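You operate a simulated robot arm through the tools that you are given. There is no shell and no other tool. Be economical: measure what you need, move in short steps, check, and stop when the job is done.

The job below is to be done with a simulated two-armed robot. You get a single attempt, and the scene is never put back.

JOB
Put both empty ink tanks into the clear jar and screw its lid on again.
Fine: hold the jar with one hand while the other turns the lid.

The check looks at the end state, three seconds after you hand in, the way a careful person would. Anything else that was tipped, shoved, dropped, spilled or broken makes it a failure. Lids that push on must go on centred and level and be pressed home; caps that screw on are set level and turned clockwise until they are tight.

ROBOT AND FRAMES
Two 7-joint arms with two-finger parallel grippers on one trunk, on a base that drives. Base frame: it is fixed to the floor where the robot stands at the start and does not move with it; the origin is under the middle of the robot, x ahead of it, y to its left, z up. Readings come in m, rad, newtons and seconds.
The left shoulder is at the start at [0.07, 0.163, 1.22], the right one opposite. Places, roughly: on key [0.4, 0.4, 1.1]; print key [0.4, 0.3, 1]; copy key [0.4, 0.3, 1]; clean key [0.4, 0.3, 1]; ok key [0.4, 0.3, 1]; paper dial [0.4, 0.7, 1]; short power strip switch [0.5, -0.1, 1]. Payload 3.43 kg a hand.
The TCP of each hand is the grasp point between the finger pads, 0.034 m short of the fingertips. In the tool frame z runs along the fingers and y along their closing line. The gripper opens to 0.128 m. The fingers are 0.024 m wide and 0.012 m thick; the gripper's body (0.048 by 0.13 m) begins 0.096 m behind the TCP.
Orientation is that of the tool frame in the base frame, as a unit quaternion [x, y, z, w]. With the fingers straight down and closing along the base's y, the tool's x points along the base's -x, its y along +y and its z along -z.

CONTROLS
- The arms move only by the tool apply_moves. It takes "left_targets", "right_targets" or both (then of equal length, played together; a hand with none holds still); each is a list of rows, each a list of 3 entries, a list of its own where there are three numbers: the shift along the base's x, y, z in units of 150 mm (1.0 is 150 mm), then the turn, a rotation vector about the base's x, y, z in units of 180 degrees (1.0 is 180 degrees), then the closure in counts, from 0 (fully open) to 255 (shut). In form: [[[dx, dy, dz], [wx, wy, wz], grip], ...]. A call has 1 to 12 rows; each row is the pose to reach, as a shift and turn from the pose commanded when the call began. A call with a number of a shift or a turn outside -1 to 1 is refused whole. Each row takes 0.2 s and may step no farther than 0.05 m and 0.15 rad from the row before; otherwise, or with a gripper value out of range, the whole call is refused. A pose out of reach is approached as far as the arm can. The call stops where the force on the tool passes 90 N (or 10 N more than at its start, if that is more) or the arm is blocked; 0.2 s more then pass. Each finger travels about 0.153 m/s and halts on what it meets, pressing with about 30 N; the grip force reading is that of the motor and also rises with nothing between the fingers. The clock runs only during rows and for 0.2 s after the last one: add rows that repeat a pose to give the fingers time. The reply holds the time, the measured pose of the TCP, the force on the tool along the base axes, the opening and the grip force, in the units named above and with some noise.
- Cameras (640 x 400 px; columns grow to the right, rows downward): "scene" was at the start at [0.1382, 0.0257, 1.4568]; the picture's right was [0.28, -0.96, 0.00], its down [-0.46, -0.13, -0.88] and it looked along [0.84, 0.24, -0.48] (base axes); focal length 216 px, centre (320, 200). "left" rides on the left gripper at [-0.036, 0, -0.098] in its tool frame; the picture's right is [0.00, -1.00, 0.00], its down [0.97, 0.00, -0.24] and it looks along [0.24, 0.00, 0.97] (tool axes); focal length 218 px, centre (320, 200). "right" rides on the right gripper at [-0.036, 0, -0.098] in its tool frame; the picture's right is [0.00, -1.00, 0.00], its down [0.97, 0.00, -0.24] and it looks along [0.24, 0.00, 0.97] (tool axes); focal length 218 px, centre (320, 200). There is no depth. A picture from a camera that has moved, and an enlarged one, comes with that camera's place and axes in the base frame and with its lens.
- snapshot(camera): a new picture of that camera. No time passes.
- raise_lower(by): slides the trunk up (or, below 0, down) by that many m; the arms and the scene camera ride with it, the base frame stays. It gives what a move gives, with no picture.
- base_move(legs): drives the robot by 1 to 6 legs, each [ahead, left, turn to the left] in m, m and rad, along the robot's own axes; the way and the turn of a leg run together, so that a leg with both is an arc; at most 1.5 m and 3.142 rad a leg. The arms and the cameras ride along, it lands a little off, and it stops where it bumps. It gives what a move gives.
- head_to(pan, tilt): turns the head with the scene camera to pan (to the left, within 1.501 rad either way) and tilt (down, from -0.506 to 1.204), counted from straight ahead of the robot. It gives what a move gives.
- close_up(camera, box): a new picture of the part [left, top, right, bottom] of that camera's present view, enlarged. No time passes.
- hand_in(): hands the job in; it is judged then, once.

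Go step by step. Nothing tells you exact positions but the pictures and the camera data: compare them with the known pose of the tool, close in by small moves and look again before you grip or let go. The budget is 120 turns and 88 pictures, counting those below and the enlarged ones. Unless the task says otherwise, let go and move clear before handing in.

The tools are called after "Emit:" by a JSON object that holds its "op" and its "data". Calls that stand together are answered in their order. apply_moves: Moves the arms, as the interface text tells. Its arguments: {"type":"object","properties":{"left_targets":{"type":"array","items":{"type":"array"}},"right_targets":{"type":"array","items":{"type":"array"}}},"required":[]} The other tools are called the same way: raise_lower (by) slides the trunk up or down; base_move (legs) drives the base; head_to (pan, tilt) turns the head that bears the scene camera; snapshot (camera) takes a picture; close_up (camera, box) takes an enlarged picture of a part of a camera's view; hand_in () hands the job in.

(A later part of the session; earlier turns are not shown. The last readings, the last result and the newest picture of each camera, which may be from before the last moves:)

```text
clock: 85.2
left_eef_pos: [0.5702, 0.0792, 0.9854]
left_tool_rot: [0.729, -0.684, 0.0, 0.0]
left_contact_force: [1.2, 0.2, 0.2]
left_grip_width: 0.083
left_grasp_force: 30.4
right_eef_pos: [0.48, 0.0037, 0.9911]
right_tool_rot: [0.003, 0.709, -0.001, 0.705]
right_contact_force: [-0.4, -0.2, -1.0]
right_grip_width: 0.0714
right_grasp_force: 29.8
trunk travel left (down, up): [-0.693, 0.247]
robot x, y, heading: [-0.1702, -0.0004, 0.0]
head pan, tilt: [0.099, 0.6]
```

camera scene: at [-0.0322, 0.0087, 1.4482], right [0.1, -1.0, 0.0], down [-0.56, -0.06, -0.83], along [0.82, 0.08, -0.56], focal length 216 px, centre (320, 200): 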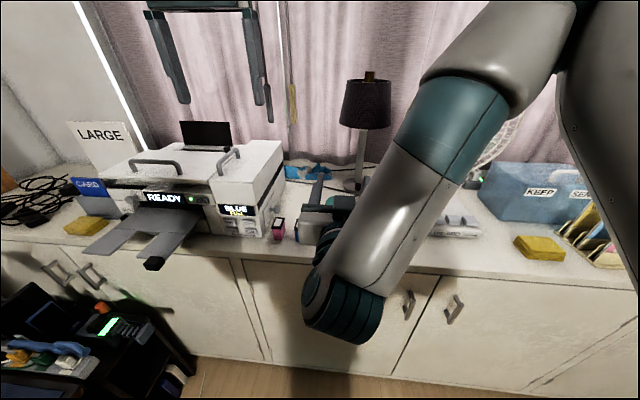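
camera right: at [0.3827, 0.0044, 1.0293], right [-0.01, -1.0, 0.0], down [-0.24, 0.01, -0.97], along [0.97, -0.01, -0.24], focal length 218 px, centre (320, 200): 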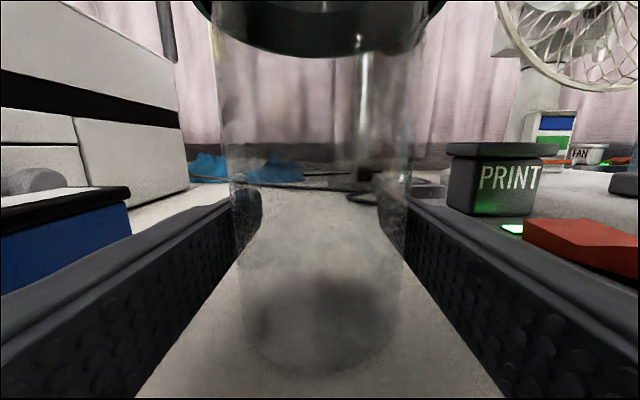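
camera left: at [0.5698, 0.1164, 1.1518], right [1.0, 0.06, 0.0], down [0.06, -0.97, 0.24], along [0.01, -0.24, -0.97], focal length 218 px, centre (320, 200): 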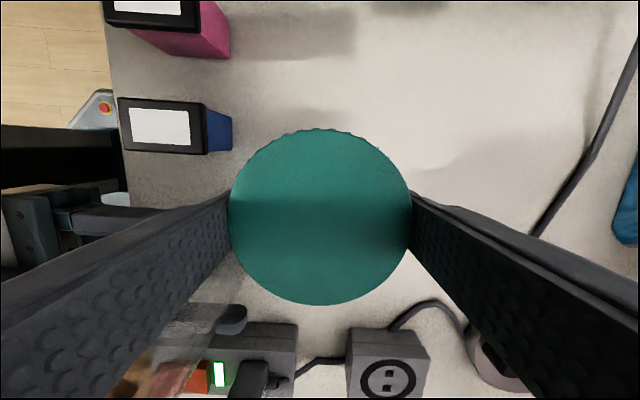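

Tips are at about z 0.951 with no contact yet. I'll open slowly and check the lid.

Emit:
{"op": "apply_moves", "data": {"left_targets": [[[0, 0, 0], [0, 0, 0], 86], [[0, 0, 0], [0, 0, 0], 78], [[0, 0, 0], [0, 0, 0], 60], [[0, 0, 0], [0, 0, 0], 60], [[0, 0, 0.3], [0, 0, 0], 60], [[0, 0, 0.6], [0, 0, 0], 60], [[0, 0, 0.9], [0, 0, 0], 60]]}}

Emit:
{"op": "snapshot", "data": {"camera": "left"}}

```text
clock: 86.8
left_eef_pos: [0.5695, 0.0776, 1.1237]
left_tool_rot: [0.729, -0.684, 0.001, -0.001]
left_contact_force: [-0.5, 0.1, 0.9]
left_grip_width: 0.0979
left_grasp_force: 0.1
right_eef_pos: [0.4779, 0.0027, 0.9929]
right_tool_rot: [0.004, 0.709, -0.001, 0.706]
right_contact_force: [-0.2, -0.9, -0.9]
right_grip_width: 0.071
right_grasp_force: 29.8
trunk travel left (down, up): [-0.693, 0.247]
robot x, y, heading: [-0.1695, 0.0032, -0.0]
head pan, tilt: [0.099, 0.6]
```

```text
38 pictures are left
camera left: at [0.5675, 0.115, 1.2211], right [1.0, 0.06, 0.0], down [0.06, -0.97, 0.24], along [0.02, -0.24, -0.97], focal length 218 px, centre (320, 200)
```

left: 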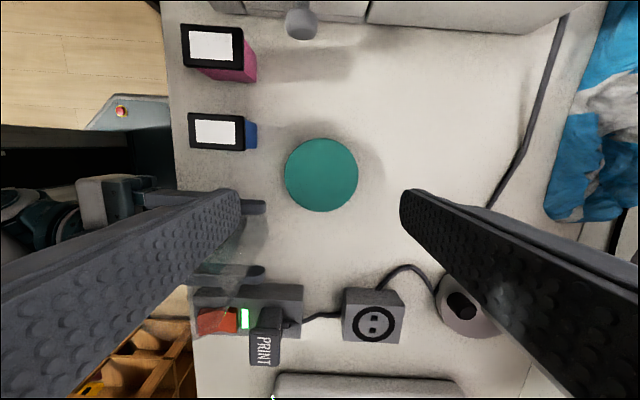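

The lid lies flat at about (0.572, 0.081). Next I'll square the left wrist and move above the blue tank at about (0.468, 0.123).

Emit:
{"op": "apply_moves", "data": {"left_targets": [[[-0.05, 0.05, 0.2], [0, 0, -0.0475], 60], [[-0.1, 0.1, 0.35], [0, 0, -0.095], 60], [[-0.2, 0.15, 0.4], [0, 0, -0.1425], 60], [[-0.3, 0.2, 0.4], [0, 0, -0.19], 60], [[-0.4, 0.25, 0.4], [0, 0, -0.2375], 80], [[-0.5, 0.3, 0.4], [0, 0, -0.285], 100], [[-0.6, 0.3, 0.4], [0, 0, -0.3325], 130], [[-0.68, 0.3, 0.4], [0, 0, -0.38], 130], [[-0.68, 0.3, 0.4], [0, 0, -0.4275], 130], [[-0.68, 0.3, 0.4], [0, 0, -0.475], 130], [[-0.68, 0.3, 0.4], [0, 0, -0.52], 130]]}}

Emit:
{"op": "snapshot", "data": {"camera": "left"}}

```text
clock: 89.2
left_eef_pos: [0.468, 0.1232, 1.1806]
left_tool_rot: [0.003, 1.0, 0.0, 0.0]
left_contact_force: [0.9, 0.3, 0.6]
left_grip_width: 0.0625
left_grasp_force: 0.0
right_eef_pos: [0.4796, 0.0053, 0.9912]
right_tool_rot: [0.003, 0.709, -0.001, 0.706]
right_contact_force: [0.3, 0.3, -0.8]
right_grip_width: 0.071
right_grasp_force: 29.8
trunk travel left (down, up): [-0.693, 0.247]
robot x, y, heading: [-0.1676, -0.002, 0.0]
head pan, tilt: [0.099, 0.6]
```

```text
37 pictures are left
camera left: at [0.5048, 0.1254, 1.2793], right [0.0, -1.0, 0.0], down [-0.97, 0.0, 0.24], along [-0.24, 0.0, -0.97], focal length 218 px, centre (320, 200)
```

left: 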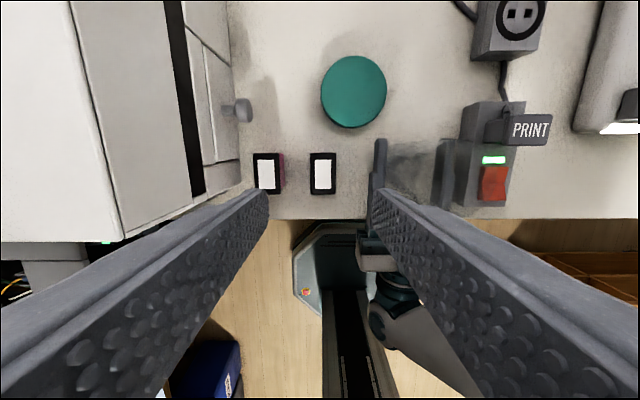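

The blue tank top reads (0.470, 0.122). I'm descending halfway and re-checking.

Emit:
{"op": "apply_moves", "data": {"left_targets": [[[0.013, -0.01, -0.2], [0, 0, 0], 130], [[0.013, -0.01, -0.4], [0, 0, 0], 130], [[0.013, -0.01, -0.6], [0, 0, 0], 130], [[0.013, -0.01, -0.8], [0, 0, 0], 130]]}}

Emit:
{"op": "snapshot", "data": {"camera": "left"}}

```text
clock: 90.2
left_eef_pos: [0.4705, 0.123, 1.0606]
left_tool_rot: [-0.001, 1.0, 0.0, -0.001]
left_contact_force: [-0.1, 0.2, 0.1]
left_grip_width: 0.0627
left_grasp_force: 0.1
right_eef_pos: [0.4807, 0.0047, 0.9912]
right_tool_rot: [0.003, 0.709, -0.001, 0.705]
right_contact_force: [-0.4, 0.7, -0.8]
right_grip_width: 0.0709
right_grasp_force: 30.0
trunk travel left (down, up): [-0.693, 0.247]
robot x, y, heading: [-0.1673, 0.0008, -0.002]
head pan, tilt: [0.099, 0.6]
```

```text
36 pictures are left
camera left: at [0.5074, 0.1247, 1.1591], right [0.0, -1.0, 0.0], down [-0.97, 0.0, 0.24], along [-0.24, 0.0, -0.97], focal length 218 px, centre (320, 200)
```

left: 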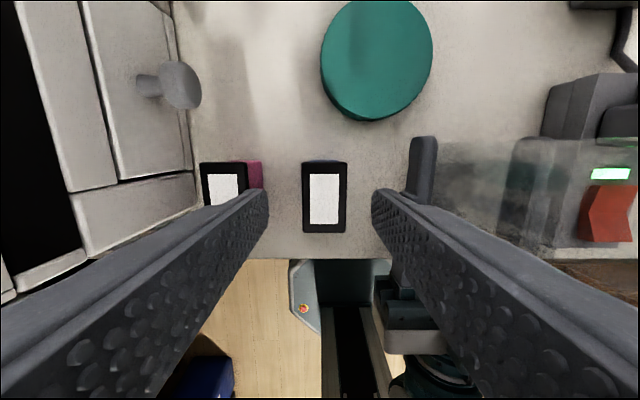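

The tank is centred at (0.470, 0.121), about 0.033 × 0.053. I'm descending to grip its top 22 mm and lifting.

Emit:
{"op": "apply_moves", "data": {"left_targets": [[[0, -0.012, -0.1], [0, 0, 0], 130], [[0, -0.012, -0.2], [0, 0, 0], 130], [[0, -0.012, -0.305], [0, 0, 0], 130], [[0, -0.012, -0.305], [0, 0, 0], 170], [[0, -0.012, -0.305], [0, 0, 0], 255], [[0, -0.012, -0.305], [0, 0, 0], 255]]}}

Emit:
{"op": "apply_moves", "data": {"left_targets": [[[0, 0, 0.2], [0, 0, 0], 255], [[0, 0, 0.4], [0, 0, 0], 255], [[0, 0, 0.6], [0, 0, 0], 255], [[0, 0, 0.8], [0, 0, 0], 255], [[0, 0, 1.0], [0, 0, 0], 255]]}}

Emit:
{"op": "snapshot", "data": {"camera": "left"}}

```text
clock: 91.6
left_eef_pos: [0.4691, 0.1198, 1.0152]
left_tool_rot: [0.0, 1.0, 0.001, -0.001]
left_contact_force: [-0.1, 1.2, 0.1]
left_grip_width: 0.0314
left_grasp_force: 30.6
right_eef_pos: [0.4798, 0.0042, 0.9899]
right_tool_rot: [0.003, 0.709, -0.001, 0.705]
right_contact_force: [0.5, -0.1, -0.8]
right_grip_width: 0.0711
right_grasp_force: 30.2
trunk travel left (down, up): [-0.693, 0.247]
robot x, y, heading: [-0.1716, -0.0008, 0.0]
head pan, tilt: [0.099, 0.6]
```

```text
clock: 92.8
left_eef_pos: [0.4705, 0.1201, 1.1664]
left_tool_rot: [0.001, 1.0, 0.0, -0.001]
left_contact_force: [0.0, -0.8, -0.7]
left_grip_width: 0.0312
left_grasp_force: 29.7
right_eef_pos: [0.4794, 0.0046, 0.9918]
right_tool_rot: [0.003, 0.708, -0.002, 0.706]
right_contact_force: [-1.4, -0.2, -1.3]
right_grip_width: 0.0709
right_grasp_force: 29.7
trunk travel left (down, up): [-0.693, 0.247]
robot x, y, heading: [-0.1733, 0.0007, 0.002]
head pan, tilt: [0.099, 0.6]
```

```text
35 pictures are left
camera left: at [0.5064, 0.1206, 1.264], right [0.0, -1.0, 0.0], down [-0.97, 0.0, 0.24], along [-0.24, 0.0, -0.97], focal length 218 px, centre (320, 200)
```

left: 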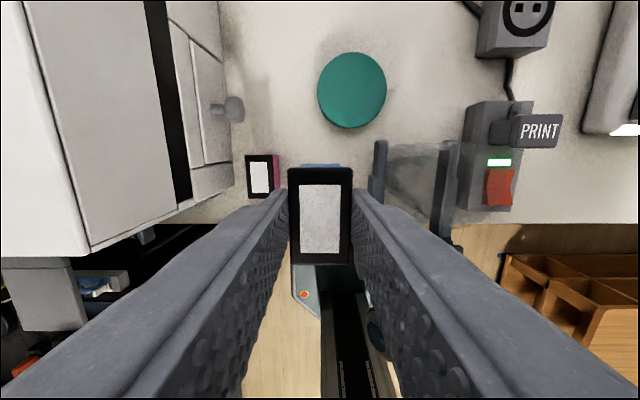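

The tank is held centred. I'm carrying it above the jar mouth with clearance and checking alignment.

Emit:
{"op": "apply_moves", "data": {"left_targets": [[[0, 0, 0.2], [0, 0, 0], 255], [[0.01, -0.25, 0.2], [0, 0, 0], 255], [[0.02, -0.5, 0.2], [0, 0, 0], 255], [[0.02, -0.775, 0.2], [0, 0, 0], 255]]}}

Emit:
{"op": "snapshot", "data": {"camera": "left"}}

Emit:
{"op": "close_up", "data": {"camera": "scene", "box": [300, 170, 380, 250]}}

```text
clock: 93.8
left_eef_pos: [0.4728, 0.0022, 1.1966]
left_tool_rot: [0.0, 1.0, 0.001, 0.0]
left_contact_force: [0.7, -0.5, -0.3]
left_grip_width: 0.0312
left_grasp_force: 29.7
right_eef_pos: [0.4803, 0.0033, 0.9915]
right_tool_rot: [0.003, 0.709, 0.0, 0.706]
right_contact_force: [0.3, -0.1, -0.4]
right_grip_width: 0.0709
right_grasp_force: 30.2
trunk travel left (down, up): [-0.693, 0.247]
robot x, y, heading: [-0.1711, 0.0008, 0.002]
head pan, tilt: [0.099, 0.6]
```

```text
34 pictures are left
camera left: at [0.5092, 0.0032, 1.2946], right [0.0, -1.0, 0.0], down [-0.97, 0.0, 0.24], along [-0.24, 0.0, -0.97], focal length 218 px, centre (320, 200)
```

left: 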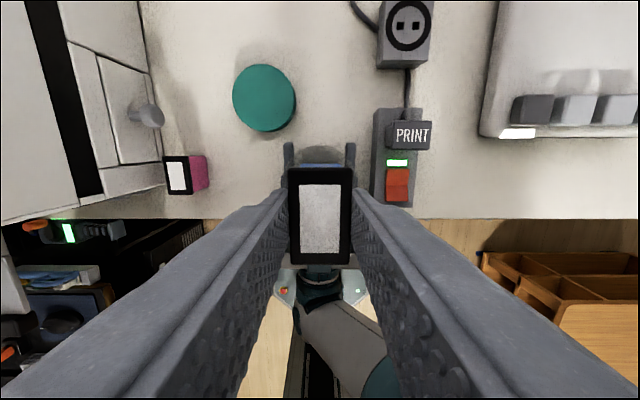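

```text
5.00 times, centred on (340, 210) of scene
camera zoom: at [-0.0326, 0.0067, 1.4413], right [0.1, -1.0, 0.0], down [-0.56, -0.05, -0.83], along [0.82, 0.08, -0.56], focal length 1078 px, centre (220, 150)
```

zoom: 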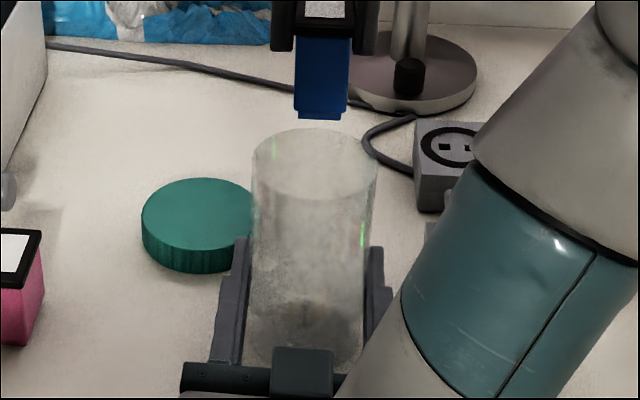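

The jar mouth centre comes out at about (0.4725, 0.003), with the rim near z 1.092; the tank is nearly over it. I'm lowering into the mouth while watching forces.

Emit:
{"op": "apply_moves", "data": {"left_targets": [[[0, 0.006, -0.15], [0, 0, 0], 255], [[0, 0.006, -0.27], [0, 0, 0], 255], [[0, 0.006, -0.35], [0, 0, 0], 255], [[0, 0.006, -0.43], [0, 0, 0], 255]]}}

Emit:
{"op": "close_up", "data": {"camera": "scene", "box": [300, 170, 380, 250]}}

```text
clock: 94.8
left_eef_pos: [0.4745, 0.0051, 1.1303]
left_tool_rot: [0.0, 1.0, 0.0, 0.001]
left_contact_force: [0.4, 0.0, 0.0]
left_grip_width: 0.0314
left_grasp_force: 29.9
right_eef_pos: [0.48, 0.0046, 0.9901]
right_tool_rot: [0.004, 0.71, -0.001, 0.704]
right_contact_force: [0.8, -1.0, -0.5]
right_grip_width: 0.0711
right_grasp_force: 29.8
trunk travel left (down, up): [-0.693, 0.247]
robot x, y, heading: [-0.1733, -0.0005, -0.006]
head pan, tilt: [0.099, 0.6]
```

```text
5.00 times, centred on (340, 210) of scene
camera zoom: at [-0.0316, 0.0091, 1.4411], right [0.1, -1.0, 0.0], down [-0.56, -0.06, -0.82], along [0.82, 0.08, -0.57], focal length 1078 px, centre (220, 150)
```

zoom: 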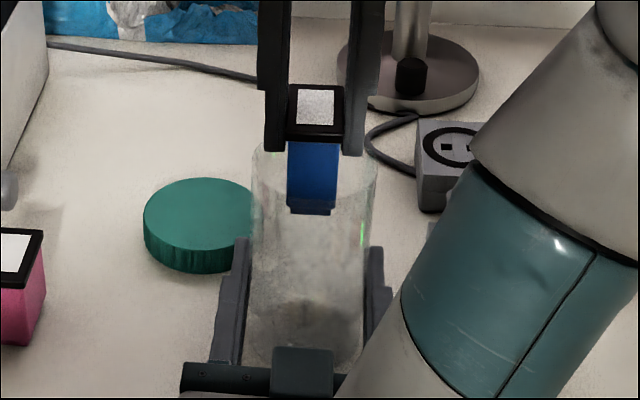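

The tank enters the mouth cleanly and is centred. I'll lower deeper, then release slightly.

Emit:
{"op": "apply_moves", "data": {"left_targets": [[[0, 0, -0.12], [0, 0, 0], 255], [[0, 0, -0.24], [0, 0, 0], 255], [[0, 0, -0.36], [0, 0, 0], 255], [[0, 0, -0.48], [0, 0, 0], 255], [[0, 0, -0.58], [0, 0, 0], 255]]}}

```text
clock: 95.9
left_eef_pos: [0.4726, 0.0044, 1.0766]
left_tool_rot: [0.002, 1.0, -0.005, 0.009]
left_contact_force: [-7.2, 2.1, 14.7]
left_grip_width: 0.0313
left_grasp_force: 29.9
right_eef_pos: [0.4789, 0.0049, 0.9899]
right_tool_rot: [0.002, 0.71, -0.002, 0.704]
right_contact_force: [1.4, 2.6, 7.3]
right_grip_width: 0.071
right_grasp_force: 30.9
trunk travel left (down, up): [-0.693, 0.247]
robot x, y, heading: [-0.175, 0.0041, -0.002]
head pan, tilt: [0.099, 0.6]
stopped in row 5 (left hand): the force on the tool passed its limit (the readings are from after the stop); the commanded pose is now the measured one
```

I met resistance at z 1.077 (wider finger part at the rim, most likely). I'll back up 6 mm and release the tank inside the jar by opening just a few millimetres.

Emit:
{"op": "apply_moves", "data": {"left_targets": [[[0, 0, 0.02], [0, 0, 0], 255], [[0, 0, 0.045], [0, 0, 0], 255], [[0, 0, 0.045], [0, 0, 0], 190], [[0, 0, 0.045], [0, 0, 0], 180], [[0, 0, 0.045], [0, 0, 0], 178]]}}

Emit:
{"op": "close_up", "data": {"camera": "scene", "box": [300, 170, 380, 250]}}

```text
clock: 97.1
left_eef_pos: [0.4733, 0.004, 1.0809]
left_tool_rot: [0.003, 1.0, -0.005, 0.008]
left_contact_force: [1.0, -6.3, -3.1]
left_grip_width: 0.034
left_grasp_force: 0.0
right_eef_pos: [0.4791, 0.004, 0.9897]
right_tool_rot: [0.002, 0.71, -0.003, 0.704]
right_contact_force: [1.8, 6.7, 24.9]
right_grip_width: 0.0711
right_grasp_force: 30.0
trunk travel left (down, up): [-0.693, 0.247]
robot x, y, heading: [-0.1723, 0.0028, -0.003]
head pan, tilt: [0.099, 0.6]
```

```text
5.00 times, centred on (340, 210) of scene
camera zoom: at [-0.0344, 0.0094, 1.4416], right [0.1, -1.0, 0.0], down [-0.56, -0.06, -0.83], along [0.82, 0.08, -0.56], focal length 1078 px, centre (220, 150)
```

zoom: 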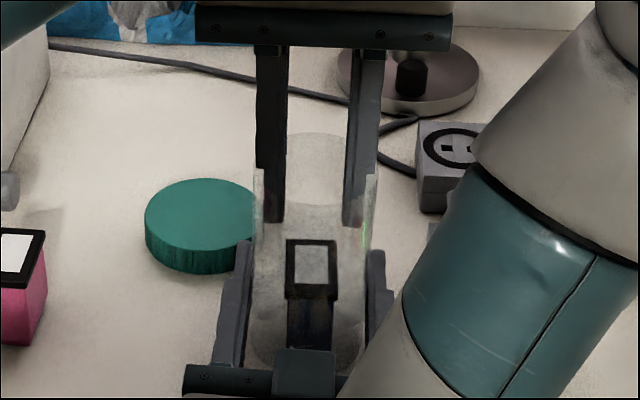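

The blue tank dropped to the jar floor, standing upright. I'll close the fingers slightly off the walls and withdraw.

Emit:
{"op": "apply_moves", "data": {"left_targets": [[[0, 0, 0], [0, 0, 0], 205], [[0, 0, 0.05], [0, 0, 0], 210], [[0, 0, 0.15], [0, 0, 0], 210], [[0, 0, 0.4], [0, 0, 0], 210], [[0, 0, 0.7], [0, 0, 0], 210], [[0, 0, 0.9], [0, 0, 0], 150]]}}

Emit:
{"op": "snapshot", "data": {"camera": "left"}}

Emit:
{"op": "snapshot", "data": {"camera": "right"}}

```text
clock: 98.5
left_eef_pos: [0.4732, 0.0052, 1.2158]
left_tool_rot: [0.001, 1.0, -0.004, 0.008]
left_contact_force: [0.1, 0.1, -0.5]
left_grip_width: 0.0526
left_grasp_force: 0.0
right_eef_pos: [0.4788, 0.0035, 0.9877]
right_tool_rot: [0.002, 0.711, -0.003, 0.703]
right_contact_force: [2.7, 1.3, 26.0]
right_grip_width: 0.071
right_grasp_force: 30.0
trunk travel left (down, up): [-0.693, 0.247]
robot x, y, heading: [-0.1682, 0.0032, 0.004]
head pan, tilt: [0.099, 0.6]
```

```text
30 pictures are left
camera left: at [0.5088, 0.0074, 1.316], right [0.0, -1.0, 0.01], down [-0.97, 0.01, 0.23], along [-0.23, -0.01, -0.97], focal length 218 px, centre (320, 200)
```

left: 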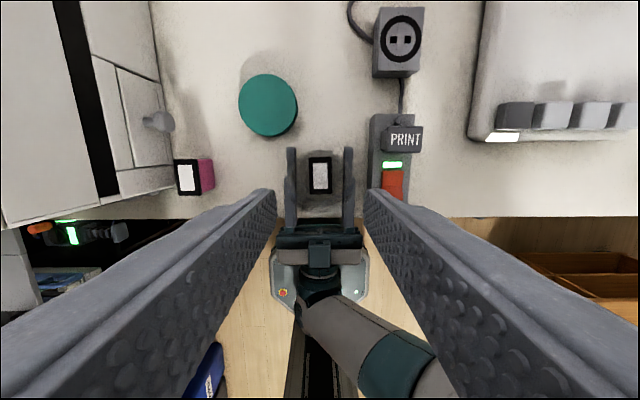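

```text
29 pictures are left
camera right: at [0.3815, 0.0034, 1.0258], right [-0.01, -1.0, 0.0], down [-0.25, 0.0, -0.97], along [0.97, -0.01, -0.25], focal length 218 px, centre (320, 200)
```

right: 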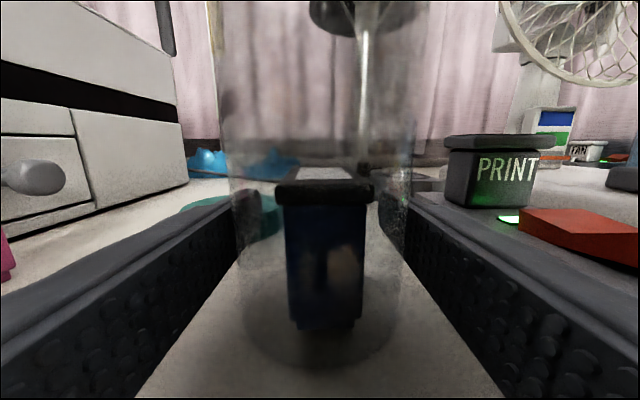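

The blue tank stands on the jar floor. The magenta tank sits close to the printer wall, so I'll grip it lengthwise (closing along x) with the wrist at -90° to keep the hand clear. First I'm levelling the tool and shifting left.

Emit:
{"op": "apply_moves", "data": {"left_targets": [[[0, 0.2, 0], [0.0025, 0.005, 0], 130], [[0, 0.45, 0], [0.0025, 0.005, 0], 105], [[0, 0.7, 0], [0.0025, 0.005, 0], 105], [[0, 0.85, 0], [0.0025, 0.005, 0], 105]]}}

Emit:
{"op": "apply_moves", "data": {"left_targets": [[[0, 0.05, 0], [0, 0, -0.0455], 105], [[0, 0.1, 0], [0, 0, -0.091], 105], [[0, 0.15, 0], [0, 0, -0.1365], 105], [[-0.01, 0.2, 0], [0, 0, -0.182], 105], [[-0.02, 0.25, 0], [0, 0, -0.2275], 105], [[-0.03, 0.3, 0], [0, 0, -0.273], 105], [[-0.03, 0.35, 0], [0, 0, -0.3185], 105], [[-0.03, 0.4, 0], [0, 0, -0.364], 105], [[-0.03, 0.42, 0], [0, 0, -0.4095], 105], [[-0.03, 0.42, 0], [0, 0, -0.455], 105], [[-0.03, 0.42, 0], [0, 0, -0.5], 105]]}}

Emit:
{"op": "snapshot", "data": {"camera": "left"}}

```text
clock: 99.5
left_eef_pos: [0.4727, 0.1323, 1.2148]
left_tool_rot: [0.001, 1.0, -0.002, -0.001]
left_contact_force: [-0.7, -0.4, 0.6]
left_grip_width: 0.0752
left_grasp_force: 0.0
right_eef_pos: [0.4783, 0.0032, 0.9872]
right_tool_rot: [0.002, 0.712, -0.003, 0.702]
right_contact_force: [2.2, 1.3, 21.6]
right_grip_width: 0.071
right_grasp_force: 29.9
trunk travel left (down, up): [-0.693, 0.247]
robot x, y, heading: [-0.1726, -0.0002, -0.006]
head pan, tilt: [0.099, 0.6]
```

```text
clock: 101.9
left_eef_pos: [0.4689, 0.1938, 1.2163]
left_tool_rot: [0.709, 0.705, 0.001, -0.001]
left_contact_force: [0.2, 0.5, -0.5]
left_grip_width: 0.0751
left_grasp_force: 0.1
right_eef_pos: [0.4783, 0.0023, 0.9877]
right_tool_rot: [0.003, 0.712, -0.004, 0.702]
right_contact_force: [-2.6, -0.1, 16.0]
right_grip_width: 0.071
right_grasp_force: 30.0
trunk travel left (down, up): [-0.693, 0.247]
robot x, y, heading: [-0.1684, -0.0035, -0.002]
head pan, tilt: [0.099, 0.6]
```

```text
28 pictures are left
camera left: at [0.4686, 0.1603, 1.3141], right [-1.0, 0.01, 0.0], down [0.01, 0.97, 0.24], along [0.0, 0.24, -0.97], focal length 218 px, centre (320, 200)
```

left: 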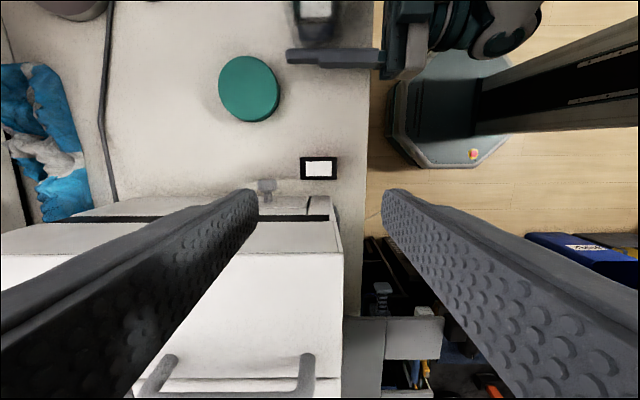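

The magenta tank reads (0.470, 0.192); the printer wall is at y≈0.226 or more, so I'll keep the hand at y≈0.190. Descending partway.

Emit:
{"op": "apply_moves", "data": {"left_targets": [[[0.01, -0.02, -0.2], [0, 0, 0], 105], [[0.01, -0.02, -0.4], [0, 0, 0], 105], [[0.01, -0.02, -0.6], [0, 0, 0], 105], [[0.01, -0.02, -0.8], [0, 0, 0], 105], [[0.01, -0.02, -1.0], [0, 0, 0], 105]]}}

Emit:
{"op": "snapshot", "data": {"camera": "left"}}

```text
clock: 103.1
left_eef_pos: [0.4696, 0.1921, 1.0655]
left_tool_rot: [0.709, 0.705, 0.001, -0.001]
left_contact_force: [-0.1, 1.4, -0.7]
left_grip_width: 0.0752
left_grasp_force: 0.0
right_eef_pos: [0.4791, 0.0033, 0.9874]
right_tool_rot: [0.002, 0.712, -0.003, 0.702]
right_contact_force: [-2.0, 0.7, 13.4]
right_grip_width: 0.071
right_grasp_force: 30.2
trunk travel left (down, up): [-0.693, 0.247]
robot x, y, heading: [-0.1718, 0.0005, -0.004]
head pan, tilt: [0.099, 0.6]
```

```text
27 pictures are left
camera left: at [0.4705, 0.1571, 1.1639], right [-1.0, 0.0, 0.0], down [0.0, 0.97, 0.24], along [0.0, 0.24, -0.97], focal length 218 px, centre (320, 200)
```

left: 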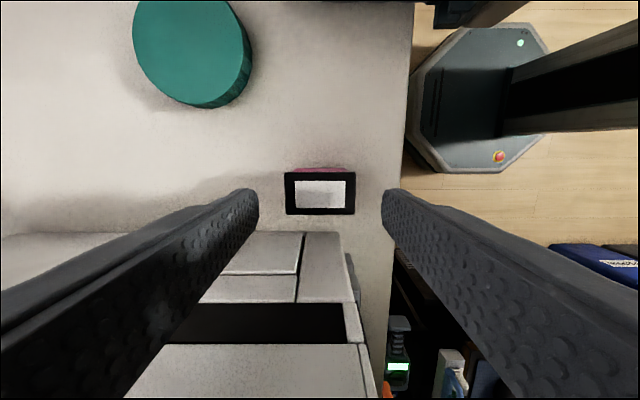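

The tank is centred and the printer wall (y≈0.243) is clear. I'm descending to grip the top ~16 mm, then lifting.

Emit:
{"op": "apply_moves", "data": {"left_targets": [[[0.003, -0.008, -0.15], [0, 0, 0], 105], [[0.003, -0.008, -0.295], [0, 0, 0], 105], [[0.003, -0.008, -0.295], [0, 0, 0], 140], [[0.003, -0.008, -0.295], [0, 0, 0], 255], [[0.003, -0.008, -0.295], [0, 0, 0], 255]]}}

Emit:
{"op": "apply_moves", "data": {"left_targets": [[[0, 0, 0.2], [0, 0, 0], 255], [[0, 0, 0.4], [0, 0, 0], 255], [[0, 0, 0.6], [0, 0, 0], 255], [[0, 0, 0.8], [0, 0, 0], 255], [[0, 0, 1.0], [0, 0, 0], 255]]}}

Emit:
{"op": "snapshot", "data": {"camera": "left"}}

```text
clock: 104.3
left_eef_pos: [0.4706, 0.1907, 1.0216]
left_tool_rot: [0.708, 0.706, 0.001, -0.001]
left_contact_force: [-0.5, 0.0, -0.5]
left_grip_width: 0.0511
left_grasp_force: 30.1
right_eef_pos: [0.4781, 0.0043, 0.9876]
right_tool_rot: [0.002, 0.712, -0.002, 0.702]
right_contact_force: [-2.5, 0.8, 12.1]
right_grip_width: 0.0709
right_grasp_force: 30.5
trunk travel left (down, up): [-0.693, 0.247]
robot x, y, heading: [-0.1737, 0.0005, 0.001]
head pan, tilt: [0.099, 0.6]
```

```text
clock: 105.5
left_eef_pos: [0.4699, 0.1918, 1.1706]
left_tool_rot: [0.709, 0.705, 0.0, -0.001]
left_contact_force: [-0.4, 0.0, -0.9]
left_grip_width: 0.0511
left_grasp_force: 30.0
right_eef_pos: [0.4793, 0.0031, 0.9882]
right_tool_rot: [0.002, 0.712, -0.003, 0.702]
right_contact_force: [-3.5, -0.9, 13.8]
right_grip_width: 0.0709
right_grasp_force: 30.4
trunk travel left (down, up): [-0.693, 0.247]
robot x, y, heading: [-0.1716, 0.0014, -0.001]
head pan, tilt: [0.099, 0.6]
```

```text
26 pictures are left
camera left: at [0.4712, 0.157, 1.2695], right [-1.0, 0.0, 0.0], down [0.0, 0.97, 0.24], along [0.0, 0.24, -0.97], focal length 218 px, centre (320, 200)
```

left: 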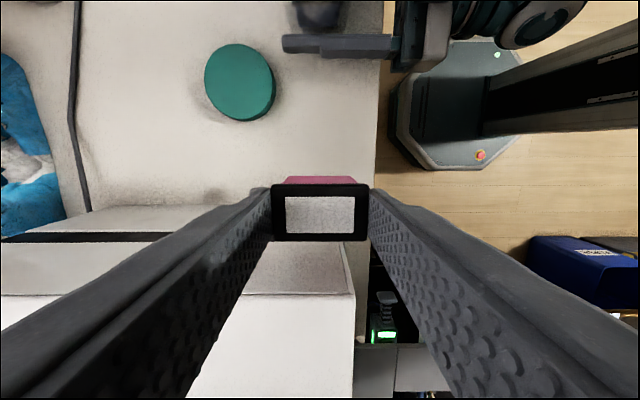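

The magenta tank is held centred. I'm carrying it over the jar mouth in two steps and checking.

Emit:
{"op": "apply_moves", "data": {"left_targets": [[[0, 0, 0.2], [0, 0, 0], 255], [[0.01, -0.25, 0.2], [0, 0, 0], 255], [[0.02, -0.5, 0.2], [0, 0, 0], 255], [[0.02, -0.75, 0.2], [0, 0, 0], 255], [[0.02, -1.0, 0.2], [0, 0, 0], 255]]}}

Emit:
{"op": "apply_moves", "data": {"left_targets": [[[0, -0.12, 0], [0, 0, 0], 255], [[0, -0.24, 0], [0, 0, 0], 255], [[0, -0.24, 0], [0, 0, 0], 255]]}}

Emit:
{"op": "snapshot", "data": {"camera": "left"}}

Emit:
{"op": "close_up", "data": {"camera": "scene", "box": [300, 170, 380, 250]}}

```text
clock: 106.7
left_eef_pos: [0.4749, 0.0397, 1.2003]
left_tool_rot: [0.708, 0.706, 0.001, -0.002]
left_contact_force: [0.4, -0.5, -0.7]
left_grip_width: 0.0508
left_grasp_force: 30.2
right_eef_pos: [0.479, 0.0034, 0.988]
right_tool_rot: [0.002, 0.711, -0.002, 0.703]
right_contact_force: [-2.6, 0.7, 13.4]
right_grip_width: 0.071
right_grasp_force: 29.9
trunk travel left (down, up): [-0.693, 0.247]
robot x, y, heading: [-0.17, -0.0009, 0.001]
head pan, tilt: [0.099, 0.6]
```

```text
clock: 107.5
left_eef_pos: [0.4733, 0.0049, 1.201]
left_tool_rot: [0.708, 0.706, 0.001, -0.001]
left_contact_force: [-0.3, -0.1, -1.0]
left_grip_width: 0.0513
left_grasp_force: 30.0
right_eef_pos: [0.4787, 0.0037, 0.9879]
right_tool_rot: [0.002, 0.712, -0.003, 0.702]
right_contact_force: [-1.4, 1.2, 12.2]
right_grip_width: 0.0709
right_grasp_force: 30.2
trunk travel left (down, up): [-0.693, 0.247]
robot x, y, heading: [-0.1693, -0.0032, 0.001]
head pan, tilt: [0.099, 0.6]
```

```text
25 pictures are left
camera left: at [0.4739, -0.03, 1.2993], right [-1.0, 0.0, 0.0], down [0.0, 0.97, 0.24], along [0.0, 0.24, -0.97], focal length 218 px, centre (320, 200)
```

left: 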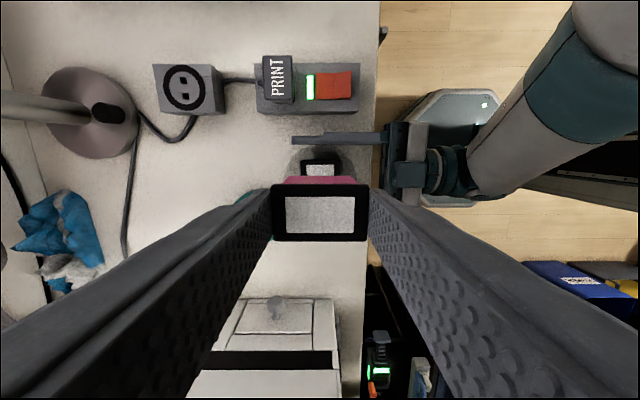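

```text
5.00 times, centred on (340, 210) of scene
camera zoom: at [-0.0337, 0.0097, 1.4414], right [0.1, -1.0, 0.0], down [-0.56, -0.06, -0.83], along [0.82, 0.08, -0.56], focal length 1078 px, centre (220, 150)
```

zoom: 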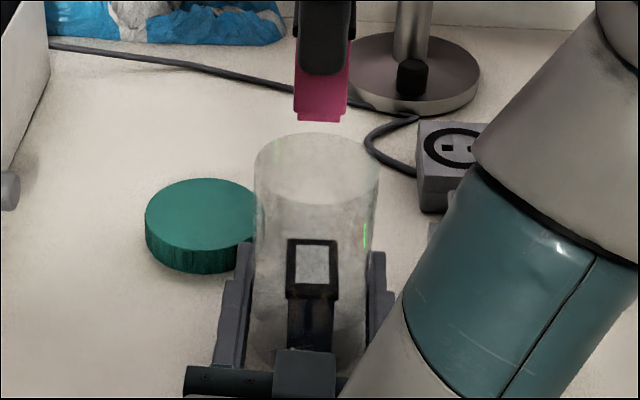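

The tank is aligned over the mouth. I'm lowering until the fingertips sit just above the rim (TCP z≈1.128).

Emit:
{"op": "apply_moves", "data": {"left_targets": [[[-0.004, 0.002, -0.15], [0, 0, 0], 255], [[-0.004, 0.002, -0.25], [0, 0, 0], 255], [[-0.004, 0.002, -0.34], [0, 0, 0], 255], [[-0.004, 0.002, -0.42], [0, 0, 0], 255], [[-0.004, 0.002, -0.485], [0, 0, 0], 255]]}}

Emit:
{"op": "close_up", "data": {"camera": "scene", "box": [300, 170, 380, 250]}}

```text
clock: 108.7
left_eef_pos: [0.4731, 0.0054, 1.1284]
left_tool_rot: [0.709, 0.706, 0.0, -0.001]
left_contact_force: [-0.6, -0.6, -1.6]
left_grip_width: 0.0509
left_grasp_force: 30.2
right_eef_pos: [0.4793, 0.0031, 0.9874]
right_tool_rot: [0.002, 0.712, -0.003, 0.702]
right_contact_force: [-0.9, -0.5, 12.0]
right_grip_width: 0.071
right_grasp_force: 29.9
trunk travel left (down, up): [-0.693, 0.247]
robot x, y, heading: [-0.1696, 0.0019, -0.004]
head pan, tilt: [0.099, 0.6]
```

```text
5.00 times, centred on (340, 210) of scene
camera zoom: at [-0.0336, 0.0095, 1.4414], right [0.1, -1.0, 0.0], down [-0.56, -0.06, -0.83], along [0.82, 0.08, -0.56], focal length 1078 px, centre (220, 150)
```

zoom: 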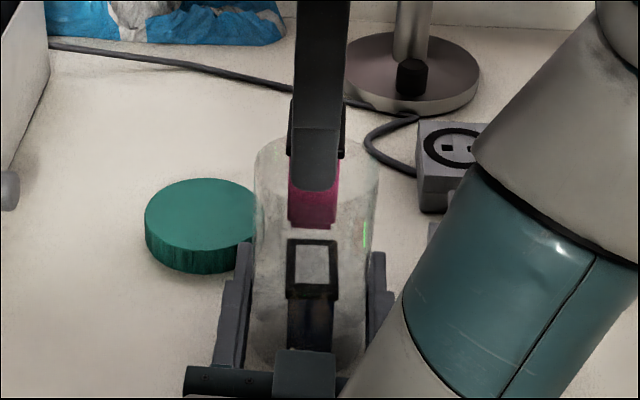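

The tank's lower part is inside the mouth, centred. Releasing and rising.

Emit:
{"op": "apply_moves", "data": {"left_targets": [[[0, 0, 0], [0, 0, 0], 100], [[0, 0, 0], [0, 0, 0], 60], [[0, 0, 0.2], [0, 0, 0], 60], [[0, 0, 0.45], [0, 0, 0], 60]]}}

Emit:
{"op": "close_up", "data": {"camera": "scene", "box": [300, 170, 380, 250]}}

Emit:
{"op": "snapshot", "data": {"camera": "left"}}

```text
clock: 109.7
left_eef_pos: [0.4731, 0.004, 1.1956]
left_tool_rot: [0.708, 0.706, 0.001, -0.002]
left_contact_force: [-0.2, -0.1, -0.2]
left_grip_width: 0.0979
left_grasp_force: 0.1
right_eef_pos: [0.4787, 0.0045, 0.9883]
right_tool_rot: [0.002, 0.712, -0.002, 0.702]
right_contact_force: [-3.4, 0.0, 13.9]
right_grip_width: 0.071
right_grasp_force: 29.6
trunk travel left (down, up): [-0.693, 0.247]
robot x, y, heading: [-0.1699, 0.0017, 0.005]
head pan, tilt: [0.099, 0.6]
```

```text
5.00 times, centred on (340, 210) of scene
camera zoom: at [-0.0338, 0.0092, 1.4413], right [0.1, -1.0, 0.0], down [-0.56, -0.06, -0.83], along [0.82, 0.08, -0.56], focal length 1078 px, centre (220, 150)
```

zoom: 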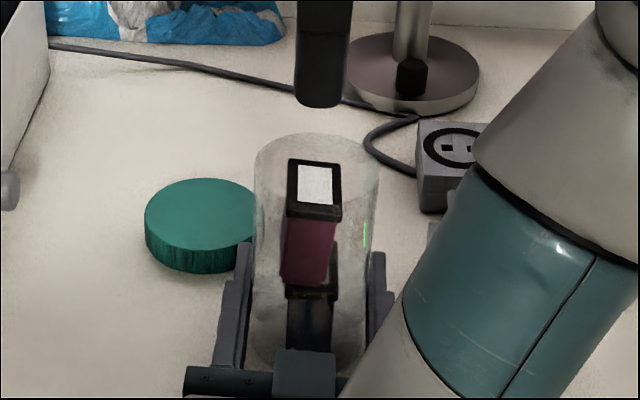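

```text
21 pictures are left
camera left: at [0.4734, -0.0302, 1.2943], right [-1.0, 0.0, 0.0], down [0.0, 0.97, 0.24], along [0.0, 0.24, -0.97], focal length 218 px, centre (320, 200)
```

left: 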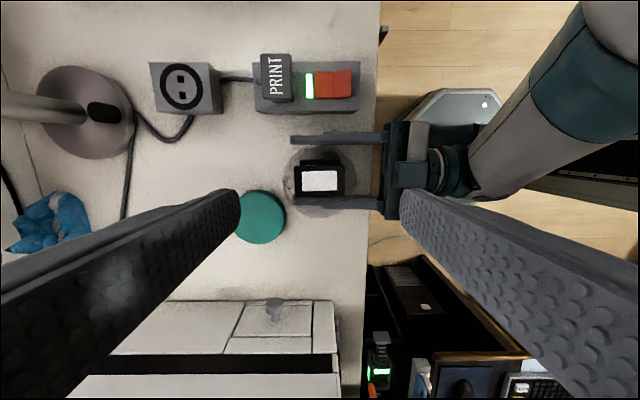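

Both tanks are stacked in the jar, below the rim. Now I'll bring the left hand over the lid while winding the wrist to about +80°.

Emit:
{"op": "apply_moves", "data": {"left_targets": [[[0.06, 0.05, 0], [0, 0, 0.0475], 60], [[0.12, 0.1, 0], [0, 0, 0.095], 40], [[0.18, 0.15, 0], [0, 0, 0.1425], 40], [[0.24, 0.2, 0], [0, 0, 0.19], 40], [[0.3, 0.25, 0], [0, 0, 0.2375], 40], [[0.36, 0.3, 0], [0, 0, 0.285], 40], [[0.42, 0.35, 0], [0, 0, 0.3325], 40], [[0.48, 0.4, 0], [0, 0, 0.38], 40], [[0.54, 0.45, 0], [0, 0, 0.4275], 40], [[0.6, 0.5, 0], [0, 0, 0.475], 40], [[0.66, 0.51, 0], [0, 0, 0.5225], 40]]}}

Emit:
{"op": "apply_moves", "data": {"left_targets": [[[0, 0, 0], [0, 0, 0.0475], 40], [[0, 0, 0], [0, 0, 0.095], 40], [[0, 0, -0.1], [0, 0, 0.1425], 40], [[0, 0, -0.2], [0, 0, 0.19], 40], [[0, 0, -0.3], [0, 0, 0.2375], 40], [[0, 0, -0.4], [0, 0, 0.285], 40], [[0, 0, -0.5], [0, 0, 0.3325], 40], [[0, 0, -0.6], [0, 0, 0.38], 40], [[0, 0, -0.7], [0, 0, 0.42], 40]]}}

Emit:
{"op": "snapshot", "data": {"camera": "left"}}

```text
clock: 112.1
left_eef_pos: [0.5738, 0.0808, 1.1951]
left_tool_rot: [-0.034, 0.999, -0.001, 0.0]
left_contact_force: [-0.6, 0.3, -0.4]
left_grip_width: 0.108
left_grasp_force: 0.0
right_eef_pos: [0.4791, 0.0028, 0.9864]
right_tool_rot: [0.002, 0.712, -0.002, 0.703]
right_contact_force: [-2.3, -0.1, 10.1]
right_grip_width: 0.0709
right_grasp_force: 29.7
trunk travel left (down, up): [-0.693, 0.247]
robot x, y, heading: [-0.1701, -0.0029, 0.003]
head pan, tilt: [0.099, 0.6]
```

```text
clock: 114.1
left_eef_pos: [0.573, 0.0814, 1.091]
left_tool_rot: [-0.639, 0.769, -0.003, 0.0]
left_contact_force: [-0.3, -0.1, -0.7]
left_grip_width: 0.1079
left_grasp_force: 0.0
right_eef_pos: [0.4796, 0.0036, 0.9878]
right_tool_rot: [0.003, 0.712, -0.003, 0.702]
right_contact_force: [-1.0, -0.6, 8.7]
right_grip_width: 0.0707
right_grasp_force: 29.8
trunk travel left (down, up): [-0.693, 0.247]
robot x, y, heading: [-0.1719, -0.0005, -0.003]
head pan, tilt: [0.099, 0.6]
```

```text
20 pictures are left
camera left: at [0.58, 0.1189, 1.1894], right [0.98, -0.18, 0.0], down [-0.18, -0.95, 0.24], along [-0.04, -0.24, -0.97], focal length 218 px, centre (320, 200)
```

left: 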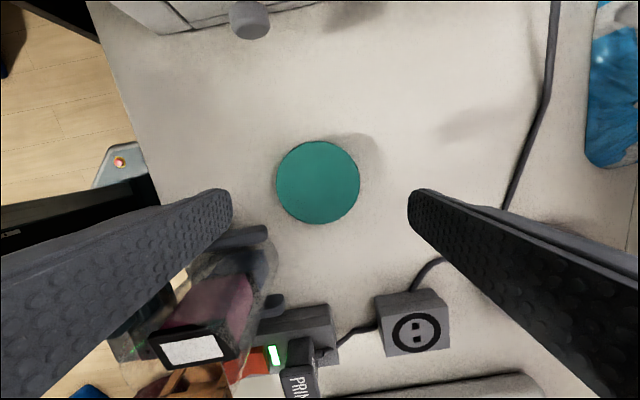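

The lid is centred under the hand. I'm descending to grip it and lifting.

Emit:
{"op": "apply_moves", "data": {"left_targets": [[[0, 0.008, -0.2], [0, 0, 0], 40], [[0, 0.008, -0.4], [0, 0, 0], 40], [[0, 0.008, -0.55], [0, 0, 0], 40], [[0, 0.008, -0.675], [0, 0, 0], 40], [[0, 0.008, -0.675], [0, 0, 0], 80], [[0, 0.008, -0.675], [0, 0, 0], 255], [[0, 0.008, -0.675], [0, 0, 0], 255]]}}

Emit:
{"op": "apply_moves", "data": {"left_targets": [[[0, 0, 0.1], [0, 0, 0], 255], [[0, 0, 0.3], [0, 0, 0], 255], [[0, 0, 0.6], [0, 0, 0], 255], [[0, 0, 0.9], [0, 0, 0], 255], [[0, 0, 1.0], [0, 0, 0], 255]]}}

Emit:
{"op": "snapshot", "data": {"camera": "left"}}

```text
clock: 115.7
left_eef_pos: [0.5747, 0.0826, 0.9882]
left_tool_rot: [-0.639, 0.77, -0.002, -0.001]
left_contact_force: [0.9, 0.3, 0.2]
left_grip_width: 0.0817
left_grasp_force: 30.5
right_eef_pos: [0.4809, 0.0038, 0.9869]
right_tool_rot: [0.002, 0.712, -0.002, 0.702]
right_contact_force: [3.6, 0.4, 7.8]
right_grip_width: 0.071
right_grasp_force: 29.7
trunk travel left (down, up): [-0.693, 0.247]
robot x, y, heading: [-0.1701, -0.0002, -0.0]
head pan, tilt: [0.099, 0.6]
```

```text
clock: 116.9
left_eef_pos: [0.5732, 0.0835, 1.1392]
left_tool_rot: [-0.64, 0.769, -0.001, 0.0]
left_contact_force: [0.8, 0.4, -0.7]
left_grip_width: 0.0815
left_grasp_force: 29.9
right_eef_pos: [0.4795, 0.0031, 0.9873]
right_tool_rot: [0.001, 0.712, -0.002, 0.702]
right_contact_force: [-2.2, -1.5, 8.7]
right_grip_width: 0.0708
right_grasp_force: 29.7
trunk travel left (down, up): [-0.693, 0.247]
robot x, y, heading: [-0.1714, -0.0009, -0.002]
head pan, tilt: [0.099, 0.6]
```

```text
19 pictures are left
camera left: at [0.5801, 0.1204, 1.2383], right [0.98, -0.18, 0.0], down [-0.18, -0.95, 0.24], along [-0.04, -0.24, -0.97], focal length 218 px, centre (320, 200)
```

left: 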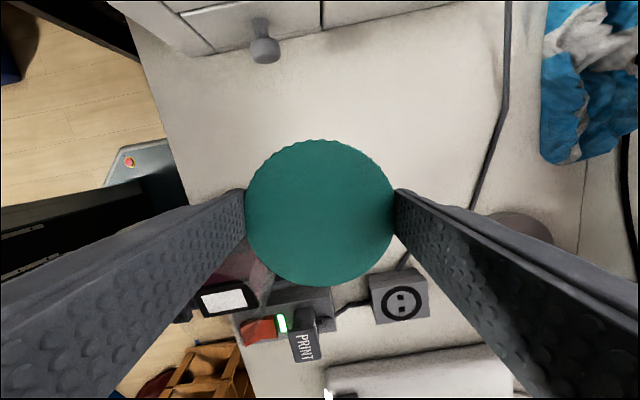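

The lid is held level and centred in the grip. I'm carrying it above the jar axis (0.473, 0.004).

Emit:
{"op": "apply_moves", "data": {"left_targets": [[[0, 0, 0.12], [0, 0, 0], 255], [[-0.2, -0.16, 0.12], [0, 0, 0], 255], [[-0.4, -0.32, 0.12], [0, 0, 0], 255], [[-0.6, -0.48, 0.12], [0, 0, 0], 255], [[-0.667, -0.526, 0.12], [0, 0, 0], 255], [[-0.667, -0.526, 0.0], [0, 0, 0], 255]]}}

Emit:
{"op": "close_up", "data": {"camera": "scene", "box": [300, 170, 380, 250]}}

Emit:
{"op": "close_up", "data": {"camera": "right", "box": [160, 0, 480, 200]}}

```text
clock: 118.3
left_eef_pos: [0.4725, 0.0041, 1.1385]
left_tool_rot: [-0.639, 0.77, -0.002, 0.001]
left_contact_force: [0.8, 0.5, -0.1]
left_grip_width: 0.0816
left_grasp_force: 30.3
right_eef_pos: [0.4791, 0.0041, 0.9867]
right_tool_rot: [0.002, 0.712, -0.003, 0.702]
right_contact_force: [0.8, 0.4, 5.9]
right_grip_width: 0.0707
right_grasp_force: 29.3
trunk travel left (down, up): [-0.693, 0.247]
robot x, y, heading: [-0.1699, 0.0018, 0.002]
head pan, tilt: [0.099, 0.6]
```

```text
5.00 times, centred on (340, 210) of scene
camera zoom: at [-0.0332, 0.0095, 1.4414], right [0.1, -1.0, 0.0], down [-0.56, -0.06, -0.83], along [0.82, 0.08, -0.56], focal length 1078 px, centre (220, 150)
```

zoom: 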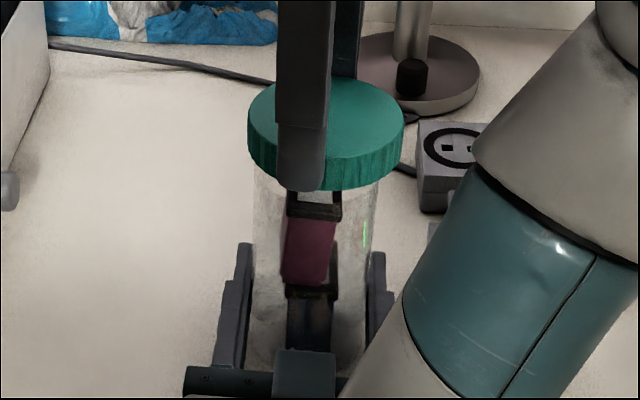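

```text
2.00 times, centred on (320, 100) of right
camera zoom: at [0.3825, 0.0033, 1.0251], right [-0.01, -1.0, 0.0], down [-0.25, 0.0, -0.97], along [0.97, -0.01, -0.25], focal length 436 px, centre (320, 400)
```

zoom: 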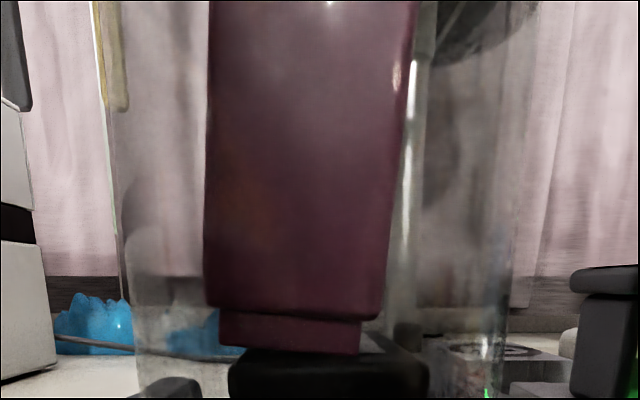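

The lid appears about 3 mm toward -y of the jar axis, so I'll shift +y 3 mm and lower until it just touches.

Emit:
{"op": "apply_moves", "data": {"left_targets": [[[0.002, 0.02, -0.05], [0, 0, 0], 255], [[0.002, 0.02, -0.1], [0, 0, 0], 255], [[0.002, 0.02, -0.14], [0, 0, 0], 255], [[0.002, 0.02, -0.165], [0, 0, 0], 255]]}}

Emit:
{"op": "close_up", "data": {"camera": "scene", "box": [300, 170, 380, 250]}}

```text
clock: 119.3
left_eef_pos: [0.4709, 0.0067, 1.1131]
left_tool_rot: [-0.639, 0.769, -0.002, 0.0]
left_contact_force: [0.0, 0.9, -0.5]
left_grip_width: 0.0815
left_grasp_force: 30.0
right_eef_pos: [0.4782, 0.0042, 0.9875]
right_tool_rot: [0.002, 0.712, -0.003, 0.702]
right_contact_force: [-0.3, 1.3, 7.1]
right_grip_width: 0.071
right_grasp_force: 30.2
trunk travel left (down, up): [-0.693, 0.247]
robot x, y, heading: [-0.1717, -0.0, -0.001]
head pan, tilt: [0.099, 0.6]
```

```text
5.00 times, centred on (340, 210) of scene
camera zoom: at [-0.0331, 0.0094, 1.4413], right [0.1, -1.0, 0.0], down [-0.56, -0.06, -0.83], along [0.82, 0.08, -0.56], focal length 1078 px, centre (220, 150)
```

zoom: 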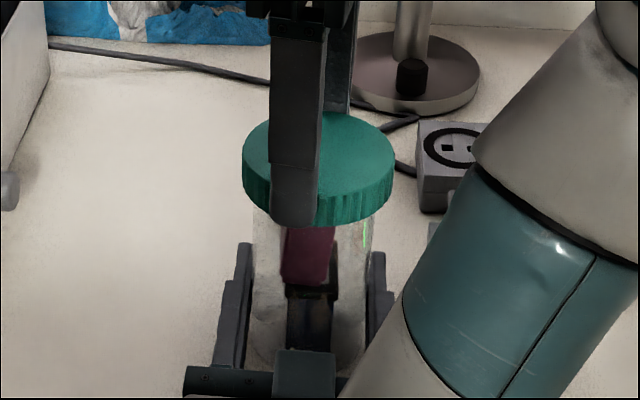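

The lid is now level and centred over the jar. I'm pressing down lightly and starting clockwise.

Emit:
{"op": "apply_moves", "data": {"left_targets": [[[0, 0, -0.01], [0, 0, 0], 255], [[0, 0, -0.02], [0, 0, 0], 255], [[0, 0, -0.025], [0, 0, -0.0475], 255], [[0, 0, -0.027], [0, 0, -0.095], 255], [[0, 0, -0.029], [0, 0, -0.1425], 255]]}}

Emit:
{"op": "apply_moves", "data": {"left_targets": [[[0, 0, -0.002], [0, 0, -0.0475], 255], [[0, 0, -0.004], [0, 0, -0.095], 255], [[0, 0, -0.006], [0, 0, -0.1425], 255], [[0, 0, -0.008], [0, 0, -0.19], 255]]}}

```text
clock: 120.5
left_eef_pos: [0.4732, 0.0069, 1.1108]
left_tool_rot: [-0.452, 0.892, -0.001, 0.0]
left_contact_force: [-0.1, -0.3, -0.7]
left_grip_width: 0.0814
left_grasp_force: 30.0
right_eef_pos: [0.479, 0.0038, 0.9871]
right_tool_rot: [0.002, 0.712, -0.003, 0.702]
right_contact_force: [-0.1, 0.2, 7.4]
right_grip_width: 0.0709
right_grasp_force: 30.0
trunk travel left (down, up): [-0.693, 0.247]
robot x, y, heading: [-0.1716, 0.0009, 0.006]
head pan, tilt: [0.099, 0.6]
```

```text
clock: 121.5
left_eef_pos: [0.4725, 0.0061, 1.1079]
left_tool_rot: [-0.169, 0.986, -0.001, -0.001]
left_contact_force: [5.1, -2.4, 0.5]
left_grip_width: 0.0819
left_grasp_force: 30.2
right_eef_pos: [0.4794, 0.0022, 0.9875]
right_tool_rot: [0.001, 0.712, -0.002, 0.702]
right_contact_force: [-5.2, 0.7, 8.2]
right_grip_width: 0.071
right_grasp_force: 30.0
trunk travel left (down, up): [-0.693, 0.247]
robot x, y, heading: [-0.171, 0.0012, -0.001]
head pan, tilt: [0.099, 0.6]
```

It is going down with little force. I'm continuing clockwise with a slight centring correction.

Emit:
{"op": "apply_moves", "data": {"left_targets": [[[0.004, -0.002, -0.003], [0, 0, -0.0475], 255], [[0.006, -0.004, -0.006], [0, 0, -0.095], 255], [[0.008, -0.005, -0.009], [0, 0, -0.1425], 255], [[0.01, -0.006, -0.012], [0, 0, -0.19], 255], [[0.011, -0.007, -0.015], [0, 0, -0.2375], 255], [[0.012, -0.008, -0.018], [0, 0, -0.285], 255]]}}

Emit:
{"op": "apply_moves", "data": {"left_targets": [[[0, 0, -0.002], [0, 0, -0.0475], 255], [[0, -0.002, -0.004], [0, 0, -0.095], 255], [[0, -0.002, -0.006], [0, 0, -0.1425], 255], [[0, -0.004, -0.008], [0, 0, -0.19], 255]]}}

Emit:
{"op": "close_up", "data": {"camera": "scene", "box": [300, 170, 380, 250]}}

```text
clock: 122.9
left_eef_pos: [0.4753, 0.0057, 1.1064]
left_tool_rot: [0.274, 0.962, -0.001, -0.001]
left_contact_force: [4.1, -1.3, 0.1]
left_grip_width: 0.0813
left_grasp_force: 29.9
right_eef_pos: [0.4798, 0.0031, 0.9863]
right_tool_rot: [0.002, 0.713, -0.002, 0.702]
right_contact_force: [-4.9, 0.2, 5.7]
right_grip_width: 0.0708
right_grasp_force: 30.0
trunk travel left (down, up): [-0.693, 0.247]
robot x, y, heading: [-0.1694, 0.002, 0.001]
head pan, tilt: [0.099, 0.6]
```

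```text
clock: 123.9
left_eef_pos: [0.4754, 0.0044, 1.1046]
left_tool_rot: [0.546, 0.838, -0.001, -0.001]
left_contact_force: [3.3, -5.4, 0.0]
left_grip_width: 0.0815
left_grasp_force: 30.2
right_eef_pos: [0.4797, 0.0035, 0.9865]
right_tool_rot: [0.002, 0.713, -0.002, 0.701]
right_contact_force: [-4.6, 5.0, 5.5]
right_grip_width: 0.0712
right_grasp_force: 30.0
trunk travel left (down, up): [-0.693, 0.247]
robot x, y, heading: [-0.167, -0.0009, 0.001]
head pan, tilt: [0.099, 0.6]
```

```text
5.00 times, centred on (340, 210) of scene
camera zoom: at [-0.0328, 0.0092, 1.4413], right [0.1, -1.0, 0.0], down [-0.56, -0.06, -0.83], along [0.82, 0.08, -0.56], focal length 1078 px, centre (220, 150)
```

zoom: 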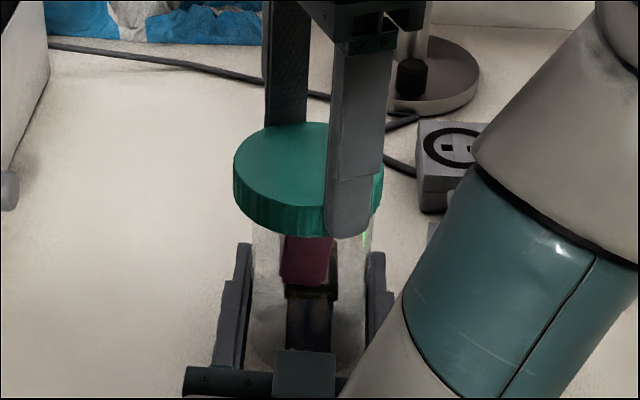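

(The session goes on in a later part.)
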